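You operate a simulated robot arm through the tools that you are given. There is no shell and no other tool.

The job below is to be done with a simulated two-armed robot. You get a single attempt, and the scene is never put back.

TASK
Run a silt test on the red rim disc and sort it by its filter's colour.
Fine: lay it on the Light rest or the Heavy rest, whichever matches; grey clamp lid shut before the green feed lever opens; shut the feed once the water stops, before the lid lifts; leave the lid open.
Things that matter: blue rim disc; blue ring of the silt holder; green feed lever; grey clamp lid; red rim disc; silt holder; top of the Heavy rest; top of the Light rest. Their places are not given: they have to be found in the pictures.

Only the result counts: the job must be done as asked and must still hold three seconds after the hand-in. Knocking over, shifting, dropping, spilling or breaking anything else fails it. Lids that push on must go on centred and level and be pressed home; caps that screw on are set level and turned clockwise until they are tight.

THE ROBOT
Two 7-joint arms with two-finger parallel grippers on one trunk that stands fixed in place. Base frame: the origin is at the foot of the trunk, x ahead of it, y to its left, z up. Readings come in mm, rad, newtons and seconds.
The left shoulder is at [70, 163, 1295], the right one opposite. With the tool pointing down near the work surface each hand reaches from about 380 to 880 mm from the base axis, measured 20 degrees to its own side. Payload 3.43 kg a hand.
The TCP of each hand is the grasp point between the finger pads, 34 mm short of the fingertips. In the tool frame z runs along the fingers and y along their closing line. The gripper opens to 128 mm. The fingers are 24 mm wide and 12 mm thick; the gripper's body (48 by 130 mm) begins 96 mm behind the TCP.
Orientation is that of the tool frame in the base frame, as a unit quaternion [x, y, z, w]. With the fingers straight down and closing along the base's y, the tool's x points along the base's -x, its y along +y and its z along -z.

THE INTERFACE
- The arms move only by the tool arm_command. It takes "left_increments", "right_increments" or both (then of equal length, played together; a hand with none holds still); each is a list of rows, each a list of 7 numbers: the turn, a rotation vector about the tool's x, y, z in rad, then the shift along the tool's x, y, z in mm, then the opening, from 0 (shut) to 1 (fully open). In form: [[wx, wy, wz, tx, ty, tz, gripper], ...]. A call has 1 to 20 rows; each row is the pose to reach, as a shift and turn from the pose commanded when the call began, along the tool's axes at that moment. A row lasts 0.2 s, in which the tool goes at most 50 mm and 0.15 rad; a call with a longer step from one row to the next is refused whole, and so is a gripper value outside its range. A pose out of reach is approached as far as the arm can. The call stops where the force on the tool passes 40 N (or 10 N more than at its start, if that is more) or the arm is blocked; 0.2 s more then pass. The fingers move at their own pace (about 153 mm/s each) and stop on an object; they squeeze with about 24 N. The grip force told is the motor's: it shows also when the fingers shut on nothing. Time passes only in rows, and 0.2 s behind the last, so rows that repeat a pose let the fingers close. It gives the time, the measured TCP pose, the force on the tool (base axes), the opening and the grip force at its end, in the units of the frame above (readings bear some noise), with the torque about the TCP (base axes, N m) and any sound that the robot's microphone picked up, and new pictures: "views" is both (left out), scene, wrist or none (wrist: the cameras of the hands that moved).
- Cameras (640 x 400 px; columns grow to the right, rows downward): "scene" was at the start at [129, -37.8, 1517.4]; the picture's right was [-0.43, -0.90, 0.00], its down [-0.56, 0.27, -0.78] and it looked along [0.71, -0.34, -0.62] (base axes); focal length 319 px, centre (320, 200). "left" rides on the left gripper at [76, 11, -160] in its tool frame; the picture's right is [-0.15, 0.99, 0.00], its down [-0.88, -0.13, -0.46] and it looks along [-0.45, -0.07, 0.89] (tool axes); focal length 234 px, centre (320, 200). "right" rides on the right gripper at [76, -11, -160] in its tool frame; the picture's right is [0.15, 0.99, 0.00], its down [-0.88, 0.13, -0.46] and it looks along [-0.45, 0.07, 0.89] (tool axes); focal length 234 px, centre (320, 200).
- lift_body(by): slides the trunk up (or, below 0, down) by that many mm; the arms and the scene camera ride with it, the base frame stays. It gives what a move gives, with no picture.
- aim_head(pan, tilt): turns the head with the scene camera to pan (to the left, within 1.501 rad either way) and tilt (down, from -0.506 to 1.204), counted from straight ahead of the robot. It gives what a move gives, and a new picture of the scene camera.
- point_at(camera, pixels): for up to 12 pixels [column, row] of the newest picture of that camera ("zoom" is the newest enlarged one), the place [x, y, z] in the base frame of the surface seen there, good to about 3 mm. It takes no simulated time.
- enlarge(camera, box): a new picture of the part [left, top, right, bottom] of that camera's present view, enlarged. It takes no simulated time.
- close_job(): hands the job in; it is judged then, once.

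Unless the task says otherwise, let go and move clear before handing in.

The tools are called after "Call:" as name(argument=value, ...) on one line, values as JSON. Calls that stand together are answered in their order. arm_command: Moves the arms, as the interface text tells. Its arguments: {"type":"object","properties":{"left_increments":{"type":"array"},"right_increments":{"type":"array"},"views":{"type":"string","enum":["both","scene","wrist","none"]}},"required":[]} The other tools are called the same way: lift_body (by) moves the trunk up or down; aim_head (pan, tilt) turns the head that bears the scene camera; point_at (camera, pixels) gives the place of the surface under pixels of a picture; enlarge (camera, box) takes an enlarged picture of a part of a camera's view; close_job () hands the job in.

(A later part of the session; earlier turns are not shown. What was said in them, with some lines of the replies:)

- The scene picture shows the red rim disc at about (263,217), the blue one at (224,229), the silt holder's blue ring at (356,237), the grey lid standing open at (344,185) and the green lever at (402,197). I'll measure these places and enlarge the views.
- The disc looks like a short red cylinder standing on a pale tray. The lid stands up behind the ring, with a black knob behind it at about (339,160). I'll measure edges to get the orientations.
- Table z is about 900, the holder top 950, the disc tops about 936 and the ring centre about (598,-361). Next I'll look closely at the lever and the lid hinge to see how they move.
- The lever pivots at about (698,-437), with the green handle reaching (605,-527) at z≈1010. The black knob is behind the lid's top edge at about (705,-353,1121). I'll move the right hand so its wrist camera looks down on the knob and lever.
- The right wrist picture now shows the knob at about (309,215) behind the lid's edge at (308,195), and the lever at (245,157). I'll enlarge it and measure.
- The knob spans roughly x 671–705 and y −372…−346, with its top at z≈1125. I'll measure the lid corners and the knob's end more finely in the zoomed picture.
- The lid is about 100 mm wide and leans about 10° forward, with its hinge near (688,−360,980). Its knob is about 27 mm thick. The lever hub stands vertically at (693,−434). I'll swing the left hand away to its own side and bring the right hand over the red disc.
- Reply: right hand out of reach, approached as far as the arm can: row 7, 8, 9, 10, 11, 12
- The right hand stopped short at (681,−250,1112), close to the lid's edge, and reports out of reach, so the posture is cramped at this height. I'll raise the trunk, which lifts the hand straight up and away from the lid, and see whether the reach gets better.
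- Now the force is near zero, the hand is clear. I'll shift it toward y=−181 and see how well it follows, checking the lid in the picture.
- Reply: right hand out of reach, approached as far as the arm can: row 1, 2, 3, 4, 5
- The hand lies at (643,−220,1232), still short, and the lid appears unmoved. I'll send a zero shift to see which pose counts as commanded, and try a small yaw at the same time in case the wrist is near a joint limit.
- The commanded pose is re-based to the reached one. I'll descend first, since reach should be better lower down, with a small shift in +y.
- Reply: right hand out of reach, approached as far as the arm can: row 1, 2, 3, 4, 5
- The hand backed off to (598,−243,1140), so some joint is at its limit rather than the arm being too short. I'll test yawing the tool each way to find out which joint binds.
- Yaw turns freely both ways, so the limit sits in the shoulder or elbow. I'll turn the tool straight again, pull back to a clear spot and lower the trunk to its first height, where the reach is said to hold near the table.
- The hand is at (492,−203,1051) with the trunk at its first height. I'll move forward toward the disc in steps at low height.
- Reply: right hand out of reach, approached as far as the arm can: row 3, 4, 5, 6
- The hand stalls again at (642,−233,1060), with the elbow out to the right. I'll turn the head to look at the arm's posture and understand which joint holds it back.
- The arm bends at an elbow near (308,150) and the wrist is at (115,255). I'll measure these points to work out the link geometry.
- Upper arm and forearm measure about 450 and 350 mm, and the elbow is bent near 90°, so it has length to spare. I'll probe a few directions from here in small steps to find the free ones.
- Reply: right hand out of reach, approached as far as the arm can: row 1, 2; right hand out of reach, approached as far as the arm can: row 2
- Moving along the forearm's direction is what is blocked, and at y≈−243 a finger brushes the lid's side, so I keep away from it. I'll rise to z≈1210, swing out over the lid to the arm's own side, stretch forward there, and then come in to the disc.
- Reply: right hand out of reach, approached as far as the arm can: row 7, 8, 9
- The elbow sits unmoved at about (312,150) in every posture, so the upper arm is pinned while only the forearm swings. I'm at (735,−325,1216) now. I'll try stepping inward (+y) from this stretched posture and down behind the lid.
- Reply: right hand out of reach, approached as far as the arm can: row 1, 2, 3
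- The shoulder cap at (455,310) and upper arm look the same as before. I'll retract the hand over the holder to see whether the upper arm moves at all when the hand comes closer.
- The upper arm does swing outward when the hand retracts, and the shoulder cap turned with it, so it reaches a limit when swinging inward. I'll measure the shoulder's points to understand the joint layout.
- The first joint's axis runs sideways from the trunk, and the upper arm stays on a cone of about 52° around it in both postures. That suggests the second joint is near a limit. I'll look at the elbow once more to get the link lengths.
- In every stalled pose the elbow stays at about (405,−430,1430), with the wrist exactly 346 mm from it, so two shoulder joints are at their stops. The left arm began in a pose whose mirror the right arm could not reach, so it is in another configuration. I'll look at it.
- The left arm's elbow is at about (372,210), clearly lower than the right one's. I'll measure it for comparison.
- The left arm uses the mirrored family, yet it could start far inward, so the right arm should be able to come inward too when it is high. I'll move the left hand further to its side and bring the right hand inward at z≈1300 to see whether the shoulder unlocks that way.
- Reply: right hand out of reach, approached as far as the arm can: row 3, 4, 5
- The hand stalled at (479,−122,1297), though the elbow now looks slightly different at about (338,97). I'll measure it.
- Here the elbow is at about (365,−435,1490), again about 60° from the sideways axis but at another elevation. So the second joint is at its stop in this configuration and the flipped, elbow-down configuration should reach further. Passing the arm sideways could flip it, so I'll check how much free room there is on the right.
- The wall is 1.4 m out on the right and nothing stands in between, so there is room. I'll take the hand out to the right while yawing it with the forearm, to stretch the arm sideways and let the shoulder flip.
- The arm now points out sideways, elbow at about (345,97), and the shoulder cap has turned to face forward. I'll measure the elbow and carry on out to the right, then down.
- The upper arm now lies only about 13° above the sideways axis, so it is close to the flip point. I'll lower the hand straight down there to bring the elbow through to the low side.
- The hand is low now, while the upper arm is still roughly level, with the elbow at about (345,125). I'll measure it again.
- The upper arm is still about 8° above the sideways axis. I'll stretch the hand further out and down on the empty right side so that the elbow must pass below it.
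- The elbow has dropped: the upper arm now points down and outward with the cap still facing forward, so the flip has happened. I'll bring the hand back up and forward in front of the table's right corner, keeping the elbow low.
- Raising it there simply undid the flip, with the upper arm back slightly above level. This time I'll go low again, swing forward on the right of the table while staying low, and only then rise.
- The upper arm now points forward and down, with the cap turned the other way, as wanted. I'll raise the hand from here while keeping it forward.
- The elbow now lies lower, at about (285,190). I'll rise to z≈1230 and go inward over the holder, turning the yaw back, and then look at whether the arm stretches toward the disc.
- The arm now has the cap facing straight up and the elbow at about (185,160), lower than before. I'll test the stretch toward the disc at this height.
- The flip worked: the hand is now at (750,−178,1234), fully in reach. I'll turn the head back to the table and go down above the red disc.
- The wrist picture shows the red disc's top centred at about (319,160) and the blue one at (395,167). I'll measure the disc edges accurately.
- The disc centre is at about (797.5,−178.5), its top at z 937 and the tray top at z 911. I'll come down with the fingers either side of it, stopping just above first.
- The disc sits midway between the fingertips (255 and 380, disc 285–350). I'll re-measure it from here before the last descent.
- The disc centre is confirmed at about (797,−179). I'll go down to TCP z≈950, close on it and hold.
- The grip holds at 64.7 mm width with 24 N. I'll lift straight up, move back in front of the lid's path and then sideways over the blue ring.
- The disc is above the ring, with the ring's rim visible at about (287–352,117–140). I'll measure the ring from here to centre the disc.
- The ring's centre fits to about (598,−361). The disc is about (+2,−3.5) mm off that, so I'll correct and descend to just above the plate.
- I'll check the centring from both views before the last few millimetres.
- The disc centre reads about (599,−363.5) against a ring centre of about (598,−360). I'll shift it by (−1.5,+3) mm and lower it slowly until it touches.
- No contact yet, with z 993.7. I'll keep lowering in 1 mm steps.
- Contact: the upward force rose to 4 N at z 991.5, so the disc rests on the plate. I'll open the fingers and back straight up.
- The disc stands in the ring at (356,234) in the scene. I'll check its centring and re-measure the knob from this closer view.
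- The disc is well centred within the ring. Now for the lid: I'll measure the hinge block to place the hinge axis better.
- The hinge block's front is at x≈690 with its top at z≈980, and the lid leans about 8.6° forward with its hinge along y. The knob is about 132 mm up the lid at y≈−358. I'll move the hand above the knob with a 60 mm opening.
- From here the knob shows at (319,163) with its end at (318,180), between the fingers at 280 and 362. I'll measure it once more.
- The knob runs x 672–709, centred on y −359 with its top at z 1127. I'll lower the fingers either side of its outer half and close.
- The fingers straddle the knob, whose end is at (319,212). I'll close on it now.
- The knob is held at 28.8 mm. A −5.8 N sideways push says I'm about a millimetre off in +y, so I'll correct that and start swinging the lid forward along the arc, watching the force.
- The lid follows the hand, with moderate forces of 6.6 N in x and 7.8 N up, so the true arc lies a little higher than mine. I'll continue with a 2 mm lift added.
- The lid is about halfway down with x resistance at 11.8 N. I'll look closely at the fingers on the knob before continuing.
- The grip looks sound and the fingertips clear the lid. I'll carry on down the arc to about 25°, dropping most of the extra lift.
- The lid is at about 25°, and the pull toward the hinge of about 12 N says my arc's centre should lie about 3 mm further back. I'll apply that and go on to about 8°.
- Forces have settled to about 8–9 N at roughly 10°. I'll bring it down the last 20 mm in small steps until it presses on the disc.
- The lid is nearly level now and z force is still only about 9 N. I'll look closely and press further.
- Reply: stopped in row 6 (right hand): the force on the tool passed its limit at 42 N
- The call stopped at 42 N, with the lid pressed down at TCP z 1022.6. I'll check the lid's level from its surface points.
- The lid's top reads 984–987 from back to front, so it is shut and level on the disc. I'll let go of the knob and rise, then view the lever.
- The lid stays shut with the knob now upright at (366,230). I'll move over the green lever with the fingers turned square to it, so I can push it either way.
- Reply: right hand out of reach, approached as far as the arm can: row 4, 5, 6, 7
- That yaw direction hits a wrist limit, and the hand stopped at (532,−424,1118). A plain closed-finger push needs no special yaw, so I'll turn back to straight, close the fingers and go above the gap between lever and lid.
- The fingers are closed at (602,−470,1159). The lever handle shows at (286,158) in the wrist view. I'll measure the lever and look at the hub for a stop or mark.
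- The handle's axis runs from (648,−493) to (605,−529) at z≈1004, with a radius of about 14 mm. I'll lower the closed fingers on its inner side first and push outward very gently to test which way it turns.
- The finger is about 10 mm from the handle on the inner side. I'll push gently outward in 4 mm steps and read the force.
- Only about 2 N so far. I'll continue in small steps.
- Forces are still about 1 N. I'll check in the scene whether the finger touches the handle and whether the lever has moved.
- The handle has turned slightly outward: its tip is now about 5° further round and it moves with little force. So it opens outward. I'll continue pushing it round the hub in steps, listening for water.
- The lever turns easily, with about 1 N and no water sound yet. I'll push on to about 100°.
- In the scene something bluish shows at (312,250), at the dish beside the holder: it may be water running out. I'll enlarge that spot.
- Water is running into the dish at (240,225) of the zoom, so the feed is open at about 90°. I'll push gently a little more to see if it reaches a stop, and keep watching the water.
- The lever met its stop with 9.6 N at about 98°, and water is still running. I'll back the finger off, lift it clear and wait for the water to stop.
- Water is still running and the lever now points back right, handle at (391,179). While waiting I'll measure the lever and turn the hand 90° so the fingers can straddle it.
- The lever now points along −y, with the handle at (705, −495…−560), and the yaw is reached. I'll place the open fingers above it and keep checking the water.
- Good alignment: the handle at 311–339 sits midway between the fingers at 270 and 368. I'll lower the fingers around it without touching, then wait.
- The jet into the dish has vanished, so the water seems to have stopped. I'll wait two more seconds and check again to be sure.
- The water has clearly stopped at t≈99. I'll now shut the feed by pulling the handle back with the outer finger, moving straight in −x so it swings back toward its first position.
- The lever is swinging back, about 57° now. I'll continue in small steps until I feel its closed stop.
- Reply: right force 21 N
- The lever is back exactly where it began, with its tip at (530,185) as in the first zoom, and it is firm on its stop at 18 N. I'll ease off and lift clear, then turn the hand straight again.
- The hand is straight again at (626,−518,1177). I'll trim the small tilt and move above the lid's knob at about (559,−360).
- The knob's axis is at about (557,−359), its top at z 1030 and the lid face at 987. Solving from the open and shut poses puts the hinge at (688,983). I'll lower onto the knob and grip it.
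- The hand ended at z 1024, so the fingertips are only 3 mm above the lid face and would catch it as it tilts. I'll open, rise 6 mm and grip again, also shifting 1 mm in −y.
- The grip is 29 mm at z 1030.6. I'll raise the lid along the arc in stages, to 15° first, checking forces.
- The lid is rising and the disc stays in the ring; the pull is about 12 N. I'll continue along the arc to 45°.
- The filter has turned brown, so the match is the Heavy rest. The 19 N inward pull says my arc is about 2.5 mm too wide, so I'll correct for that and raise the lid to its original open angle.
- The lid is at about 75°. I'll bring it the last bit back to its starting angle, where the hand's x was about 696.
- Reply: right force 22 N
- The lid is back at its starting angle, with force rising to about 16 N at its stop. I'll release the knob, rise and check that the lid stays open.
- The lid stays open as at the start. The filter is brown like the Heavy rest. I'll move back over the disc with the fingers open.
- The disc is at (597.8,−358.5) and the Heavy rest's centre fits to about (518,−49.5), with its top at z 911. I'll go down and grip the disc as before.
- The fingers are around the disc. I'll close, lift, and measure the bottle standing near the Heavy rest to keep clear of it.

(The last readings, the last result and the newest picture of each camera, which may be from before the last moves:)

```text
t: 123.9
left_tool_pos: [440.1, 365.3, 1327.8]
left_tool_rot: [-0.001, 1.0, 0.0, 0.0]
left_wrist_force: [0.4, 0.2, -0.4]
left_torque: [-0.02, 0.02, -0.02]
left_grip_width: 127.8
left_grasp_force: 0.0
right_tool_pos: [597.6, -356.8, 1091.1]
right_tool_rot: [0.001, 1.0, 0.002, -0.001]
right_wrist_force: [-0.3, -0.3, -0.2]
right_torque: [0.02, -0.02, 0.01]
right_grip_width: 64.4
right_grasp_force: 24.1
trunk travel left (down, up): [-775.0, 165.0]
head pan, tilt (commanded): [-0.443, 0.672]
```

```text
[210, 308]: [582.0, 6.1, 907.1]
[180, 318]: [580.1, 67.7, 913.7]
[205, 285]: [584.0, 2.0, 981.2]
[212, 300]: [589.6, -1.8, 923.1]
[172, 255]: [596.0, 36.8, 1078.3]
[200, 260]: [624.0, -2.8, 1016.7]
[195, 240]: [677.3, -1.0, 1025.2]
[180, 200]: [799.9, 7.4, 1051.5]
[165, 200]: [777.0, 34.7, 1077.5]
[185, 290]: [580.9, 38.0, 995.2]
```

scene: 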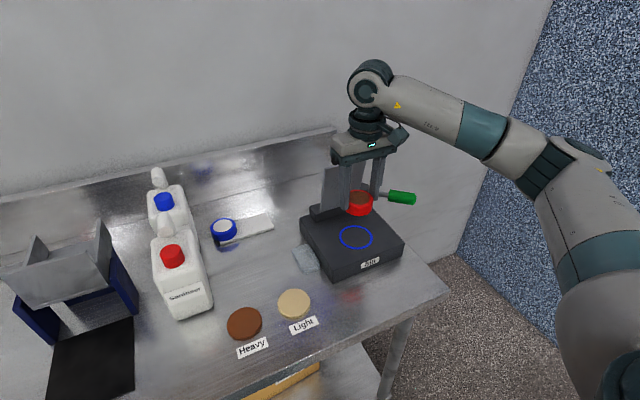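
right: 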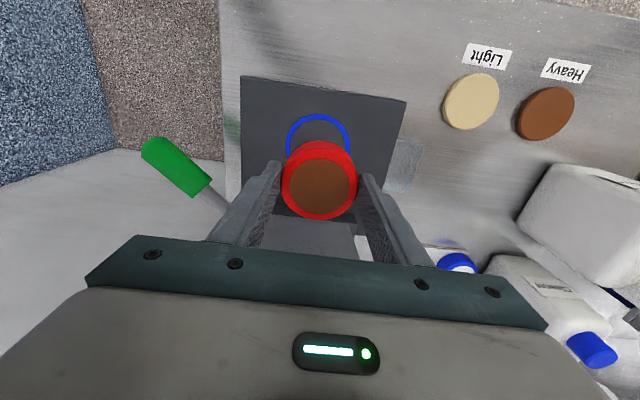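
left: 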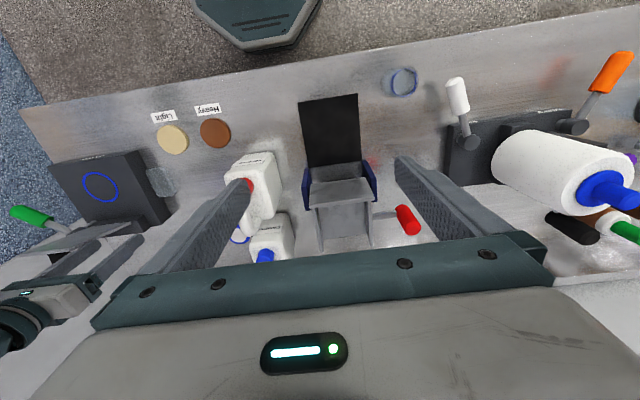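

The bottle stands at x≥580, y≥−3, so there are about 40 mm of clearance to the hand at x 518. I'll carry the disc back to x≈520 and then across to above the Heavy rest.

Call:
arm_command(right_increments=[[0, 0, 0, 30, 0, 0, 0.3], [0, 0, 0, 60, 0, 0, 0.3], [0, 0, 0, 79, 25, 0, 0.3], [0, 0, 0, 79, 65, 0, 0.3], [0, 0, 0, 79, 105, 0, 0.3], [0, 0, 0, 79, 145, 0, 0.3], [0, 0, 0, 79, 185, 0, 0.3], [0, 0, 0, 79, 225, 0, 0.3], [0, 0, 0, 79, 265, 0, 0.3], [0, 0, 0, 79, 290, 0, 0.3], [0, 0, 0, 79, 308, 0, 0.3], [0, 0, 0, 79, 308, 0, 0.3]])

```text
t: 126.5
left_tool_pos: [438.5, 366.1, 1328.4]
left_tool_rot: [-0.001, 1.0, -0.001, 0.0]
left_wrist_force: [-0.7, -0.2, -0.1]
left_torque: [0.01, 0.02, 0.01]
left_grip_width: 127.8
left_grasp_force: 0.1
right_tool_pos: [522.7, -49.8, 1094.2]
right_tool_rot: [0.001, 1.0, 0.001, 0.0]
right_wrist_force: [-0.6, -0.4, -0.1]
right_torque: [-0.01, -0.02, -0.01]
right_grip_width: 64.3
right_grasp_force: 23.9
trunk travel left (down, up): [-775.0, 165.0]
head pan, tilt (commanded): [-0.443, 0.672]
```

scene: 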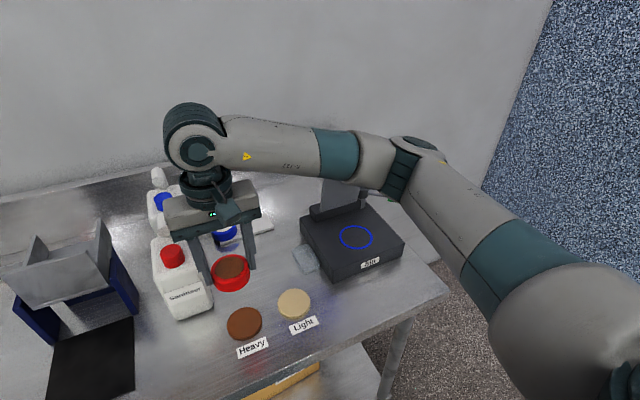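
right: 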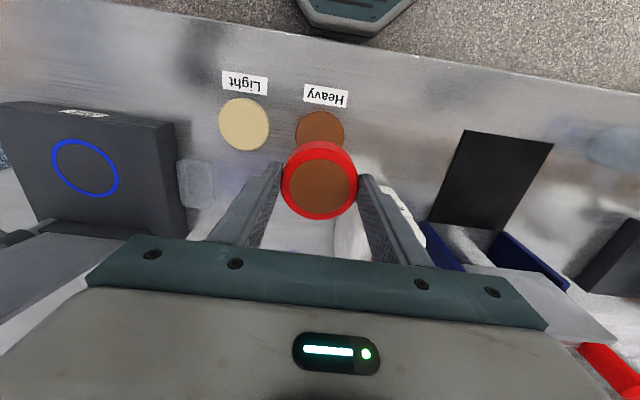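

The disc is above the Heavy rest, and its brown matches the rest's colour. I'll correct x by about −4 mm, come down to about 40 mm above it and re-measure.

Call:
arm_command(right_increments=[[0, 0, 0, 4, 0, 35, 0.3], [0, 0, 0, 4, 0, 70, 0.3], [0, 0, 0, 4, 0, 100, 0.3], [0, 0, 0, 4, 0, 100, 0.3]])

Call:
enlarge(camera="scene", box=[190, 240, 320, 360])

Call:
enlarge(camera="right", box=[230, 80, 410, 230])

```text
t: 127.5
left_tool_pos: [439.4, 365.5, 1328.6]
left_tool_rot: [0.0, 1.0, 0.0, 0.0]
left_wrist_force: [-0.5, -0.2, -0.1]
left_torque: [-0.04, -0.02, -0.01]
left_grip_width: 128.0
left_grasp_force: 0.0
right_tool_pos: [516.1, -47.2, 993.5]
right_tool_rot: [0.001, 1.0, 0.001, 0.0]
right_wrist_force: [-0.3, 0.4, -0.4]
right_torque: [-0.02, 0.01, -0.02]
right_grip_width: 64.5
right_grasp_force: 23.6
trunk travel left (down, up): [-775.0, 165.0]
head pan, tilt (commanded): [-0.443, 0.672]
```

scene: 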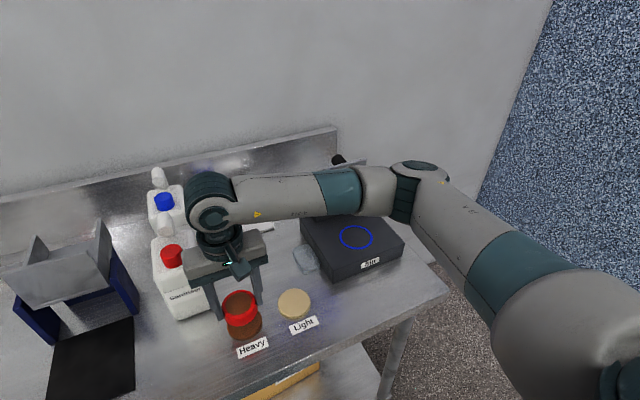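
right: 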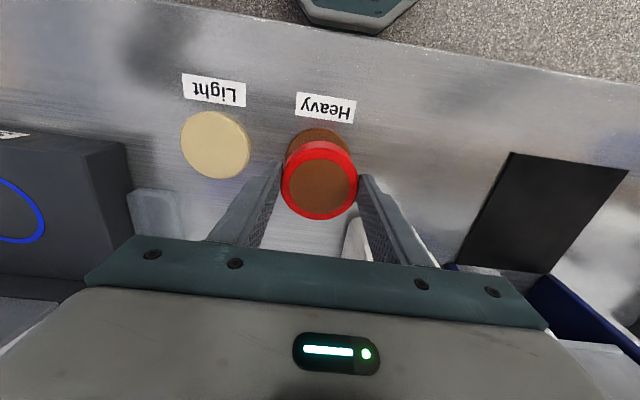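

```text
3.33 times, centred on (255, 300) of scene
```

zoom: 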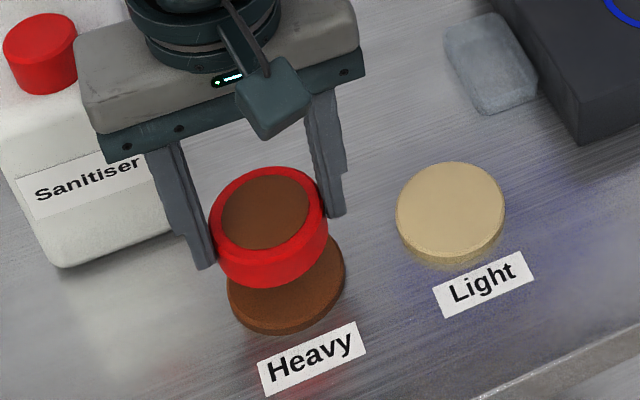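

```text
2.67 times, centred on (320, 155) of right
```

zoom: 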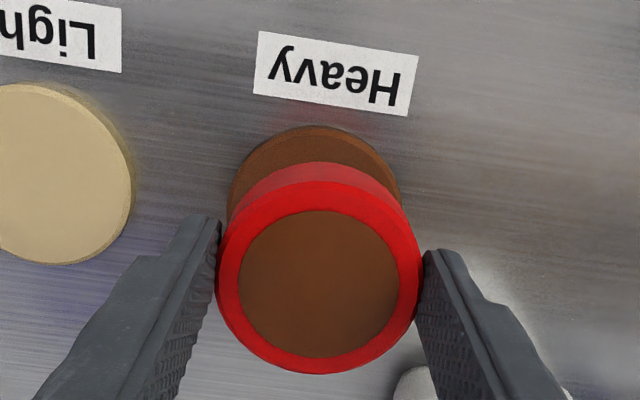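

I'll measure the visible rim of the Heavy rest and the disc's centre from both views.

Call:
point_at(camera="right", pixels=[[319, 130], [301, 135], [337, 134], [290, 147], [347, 145], [319, 187], [285, 184], [354, 184], [319, 215]])

Call:
point_at(camera="zoom", pixels=[[319, 133], [270, 145], [365, 145], [240, 175], [393, 180], [319, 285]])

Call:
point_at(camera="scene", pixels=[[244, 338], [230, 331], [257, 332], [261, 321], [235, 335], [252, 336]])

```text
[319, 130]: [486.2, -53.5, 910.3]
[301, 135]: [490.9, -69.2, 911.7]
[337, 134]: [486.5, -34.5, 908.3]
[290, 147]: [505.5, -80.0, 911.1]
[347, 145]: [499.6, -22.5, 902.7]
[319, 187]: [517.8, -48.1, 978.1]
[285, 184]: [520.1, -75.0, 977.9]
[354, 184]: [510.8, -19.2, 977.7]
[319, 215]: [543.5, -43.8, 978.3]
```

```text
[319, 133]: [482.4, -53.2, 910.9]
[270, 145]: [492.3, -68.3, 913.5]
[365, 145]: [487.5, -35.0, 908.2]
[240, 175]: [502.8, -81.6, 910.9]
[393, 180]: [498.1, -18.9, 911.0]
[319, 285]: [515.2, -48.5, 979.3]
```

```text
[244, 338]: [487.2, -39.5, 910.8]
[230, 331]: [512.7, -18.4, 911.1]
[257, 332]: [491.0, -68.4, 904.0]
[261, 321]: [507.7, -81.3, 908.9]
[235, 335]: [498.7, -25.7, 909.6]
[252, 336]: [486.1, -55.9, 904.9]
```

The rest centre fits to (517.5,−50) and the disc's centre is at about (516.5,−48). I'll shift by (+1,−2) mm and descend to just above the rest.

Call:
arm_command(right_increments=[[0, 0, 0, -1, -2, 15, 0.3], [0, 0, 0, -1, -2, 28, 0.3], [0, 0, 0, -1, -2, 36, 0.3], [0, 0, 0, -1, -2, 36, 0.3]])

Call:
enlarge(camera="scene", box=[190, 270, 300, 360])

```text
t: 128.5
left_tool_pos: [439.6, 364.9, 1327.9]
left_tool_rot: [-0.001, 1.0, 0.0, 0.0]
left_wrist_force: [0.0, 0.4, 0.2]
left_torque: [-0.01, 0.01, 0.02]
left_grip_width: 128.0
left_grasp_force: 0.2
right_tool_pos: [517.7, -49.0, 957.8]
right_tool_rot: [0.001, 1.0, 0.001, 0.0]
right_wrist_force: [-0.5, -0.4, 0.3]
right_torque: [-0.01, 0.0, -0.01]
right_grip_width: 64.2
right_grasp_force: 23.4
trunk travel left (down, up): [-775.0, 165.0]
head pan, tilt (commanded): [-0.443, 0.672]
```

scene: 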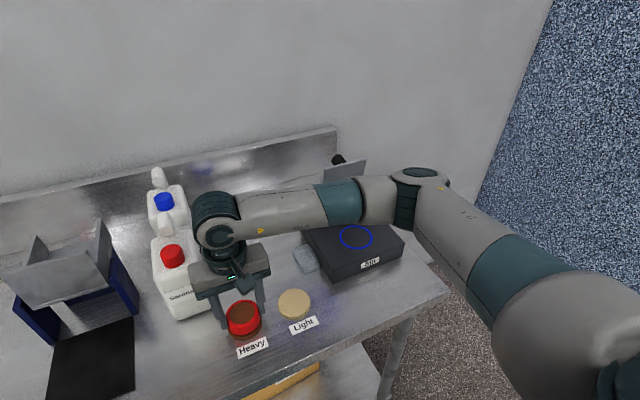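
right: 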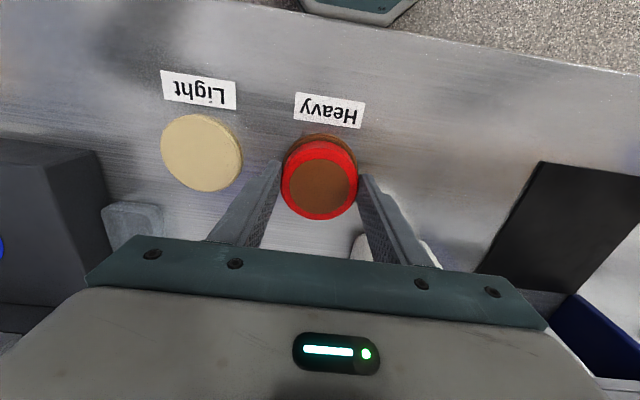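

```text
4.44 times, centred on (245, 315) of scene
```

zoom: 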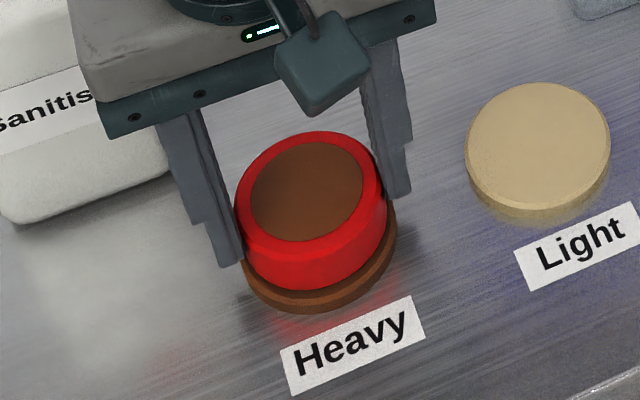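

Well lined up, with about 6 mm to go. I'll lower in 1 mm steps until it touches.

Call:
arm_command(right_increments=[[0, 0, 0, 0, 0, 1.5, 0.3], [0, 0, 0, 0, 0, 3, 0.3], [0, 0, 0, 0, 0, 4, 0.3], [0, 0, 0, 0, 0, 4, 0.3]], views="none")

Call:
arm_command(right_increments=[[0, 0, 0, 0, 0, 1, 0.3], [0, 0, 0, 0, 0, 1.5, 0.3], [0, 0, 0, 0, 0, 1.5, 0.3]], views="none")

```text
t: 129.5
left_tool_pos: [439.5, 365.9, 1328.6]
left_tool_rot: [0.0, 1.0, 0.0, 0.0]
left_wrist_force: [-0.1, -0.6, -0.2]
left_torque: [-0.01, 0.0, 0.0]
left_grip_width: 127.9
left_grasp_force: 0.1
right_tool_pos: [518.4, -50.5, 953.3]
right_tool_rot: [0.0, 1.0, 0.001, 0.0]
right_wrist_force: [0.0, -0.4, -0.2]
right_torque: [0.01, 0.0, -0.03]
right_grip_width: 64.2
right_grasp_force: 24.3
trunk travel left (down, up): [-775.0, 165.0]
head pan, tilt (commanded): [-0.443, 0.672]
```

```text
t: 130.3
left_tool_pos: [439.0, 365.1, 1329.4]
left_tool_rot: [-0.001, 1.0, -0.001, 0.0]
left_wrist_force: [0.2, 0.1, -0.4]
left_torque: [0.0, -0.03, -0.02]
left_grip_width: 127.8
left_grasp_force: 0.0
right_tool_pos: [518.1, -49.9, 953.7]
right_tool_rot: [0.001, 1.0, 0.001, 0.002]
right_wrist_force: [1.3, 1.1, 8.0]
right_torque: [-0.07, -0.01, 0.0]
right_grip_width: 64.1
right_grasp_force: 24.0
trunk travel left (down, up): [-775.0, 165.0]
head pan, tilt (commanded): [-0.443, 0.672]
```

Contact: 8 N upward at z 953.7. I'll open the fingers moderately and rise straight up.

Call:
arm_command(right_increments=[[0, 0, 0, 0, 0, -0.5, 0.55], [0, 0, 0, 0, 0, -0.5, 0.65], [0, 0, 0, 0, 0, -0.5, 0.65], [0, 0, 0, 0, 0, -20, 0.65], [0, 0, 0, 0, 0, -60, 0.65], [0, 0, 0, 0, 0, -105, 0.65], [0, 0, 0, 0, 0, -150, 0.65], [0, 0, 0, 0, 0, -190, 0.65]])

Call:
enlarge(camera="scene", box=[190, 270, 300, 360])

```text
t: 132.1
left_tool_pos: [437.4, 365.1, 1328.6]
left_tool_rot: [-0.001, 1.0, -0.001, 0.0]
left_wrist_force: [-0.5, 0.7, -0.2]
left_torque: [-0.02, 0.01, 0.02]
left_grip_width: 128.0
left_grasp_force: 0.0
right_tool_pos: [517.6, -50.9, 1141.4]
right_tool_rot: [0.001, 1.0, 0.0, 0.0]
right_wrist_force: [0.7, -0.4, 0.6]
right_torque: [-0.02, 0.0, 0.0]
right_grip_width: 83.1
right_grasp_force: 0.0
trunk travel left (down, up): [-775.0, 165.0]
head pan, tilt (commanded): [-0.443, 0.672]
```

scene: 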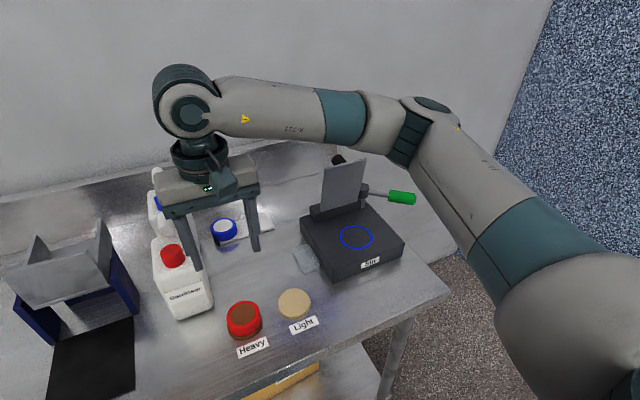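
right: 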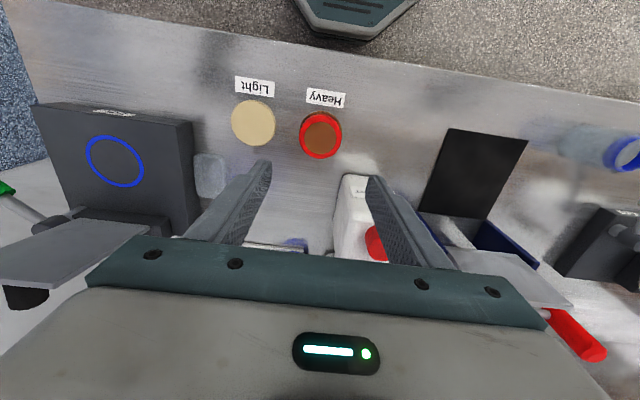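

```text
4.44 times, centred on (245, 315) of scene
```

zoom: 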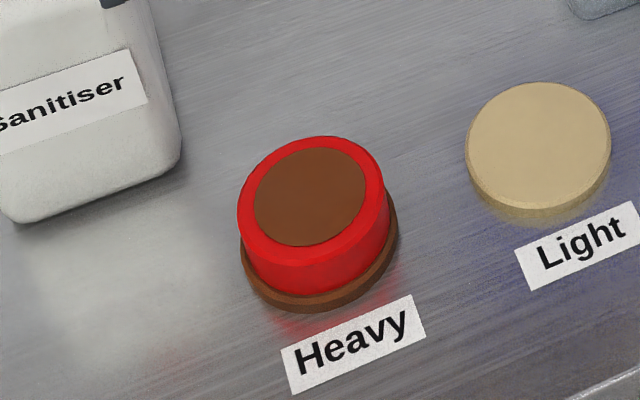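

The disc lies flat on the Heavy rest. I'll raise the hand further away and check the whole table once more.

Call:
arm_command(right_increments=[[0, 0, 0, 0, 0, -40, 0.65], [0, 0, 0, 20, -20, -80, 0.65], [0, 0, 0, 40, -50, -110, 0.65], [0, 0, 0, 50, -90, -110, 0.65], [0, 0, 0, 50, -130, -110, 0.65], [0, 0, 0, 50, -130, -110, 0.65]])

Call:
enlarge(camera="scene", box=[280, 140, 430, 290])

Call:
point_at(camera="scene", pixels=[[243, 315], [224, 227], [340, 185], [402, 197], [412, 199], [364, 163]])

```text
t: 133.5
left_tool_pos: [438.5, 365.6, 1328.4]
left_tool_rot: [-0.002, 1.0, -0.001, 0.0]
left_wrist_force: [-0.1, -0.1, 0.1]
left_torque: [-0.02, 0.0, -0.04]
left_grip_width: 127.9
left_grasp_force: 0.1
right_tool_pos: [468.1, -181.6, 1249.5]
right_tool_rot: [0.0, 1.0, 0.0, 0.001]
right_wrist_force: [-0.1, 0.6, -0.2]
right_torque: [-0.02, -0.02, -0.01]
right_grip_width: 83.2
right_grasp_force: 0.1
trunk travel left (down, up): [-775.0, 165.0]
head pan, tilt (commanded): [-0.443, 0.672]
```

scene: 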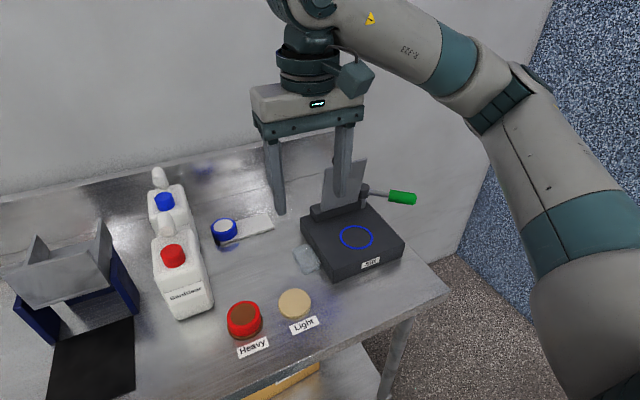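
right: 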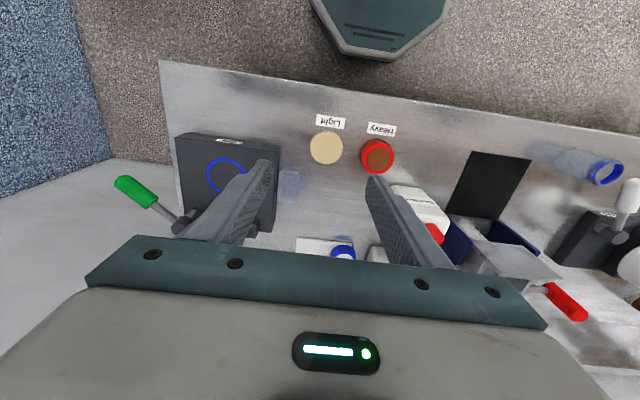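

```text
2.67 times, centred on (355, 215) of scene
```

zoom: 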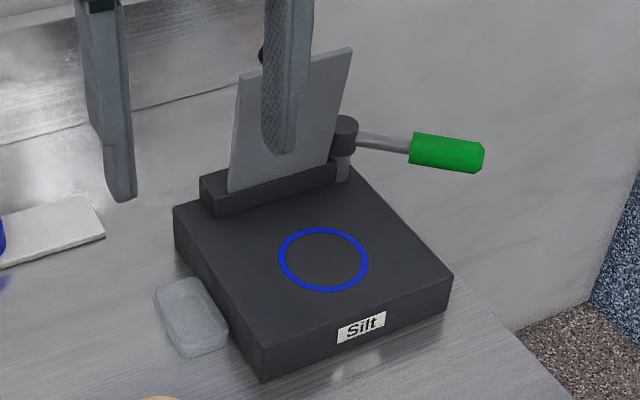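

```text
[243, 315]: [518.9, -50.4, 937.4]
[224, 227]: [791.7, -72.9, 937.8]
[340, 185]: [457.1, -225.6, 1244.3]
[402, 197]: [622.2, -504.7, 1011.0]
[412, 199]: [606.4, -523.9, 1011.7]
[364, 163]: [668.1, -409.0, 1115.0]
```

Everything is in place: the red disc is on the Heavy rest at (519,−50), the lid is open and the feed lever is back at its shut position. The blue disc and tray are unmoved, and both hands are clear, so I'm handing the job in.

Call:
close_job()

```text
The job is handed in.
```

I ran the silt test on the red rim disc. Its filter came out brown, so I laid the disc on the Heavy rest, and I've handed the job in. I wasn't shown a verdict.

- **Test order:** The lid was pressed shut on the disc before I opened the feed lever. I waited until the water had stopped and shut the lever onto its stop. Only then did I lift the lid.
- **End state:** The disc sits flat and centred on the Heavy rest. The lid stays open and the lever is back where it started.
- **Surroundings:** The blue disc measured in the same place as at the start, and nothing else looked moved. A finger lightly brushed the lid's edge while I was finding a way for the right arm to reach the disc, with about 5 N of force and no visible movement.
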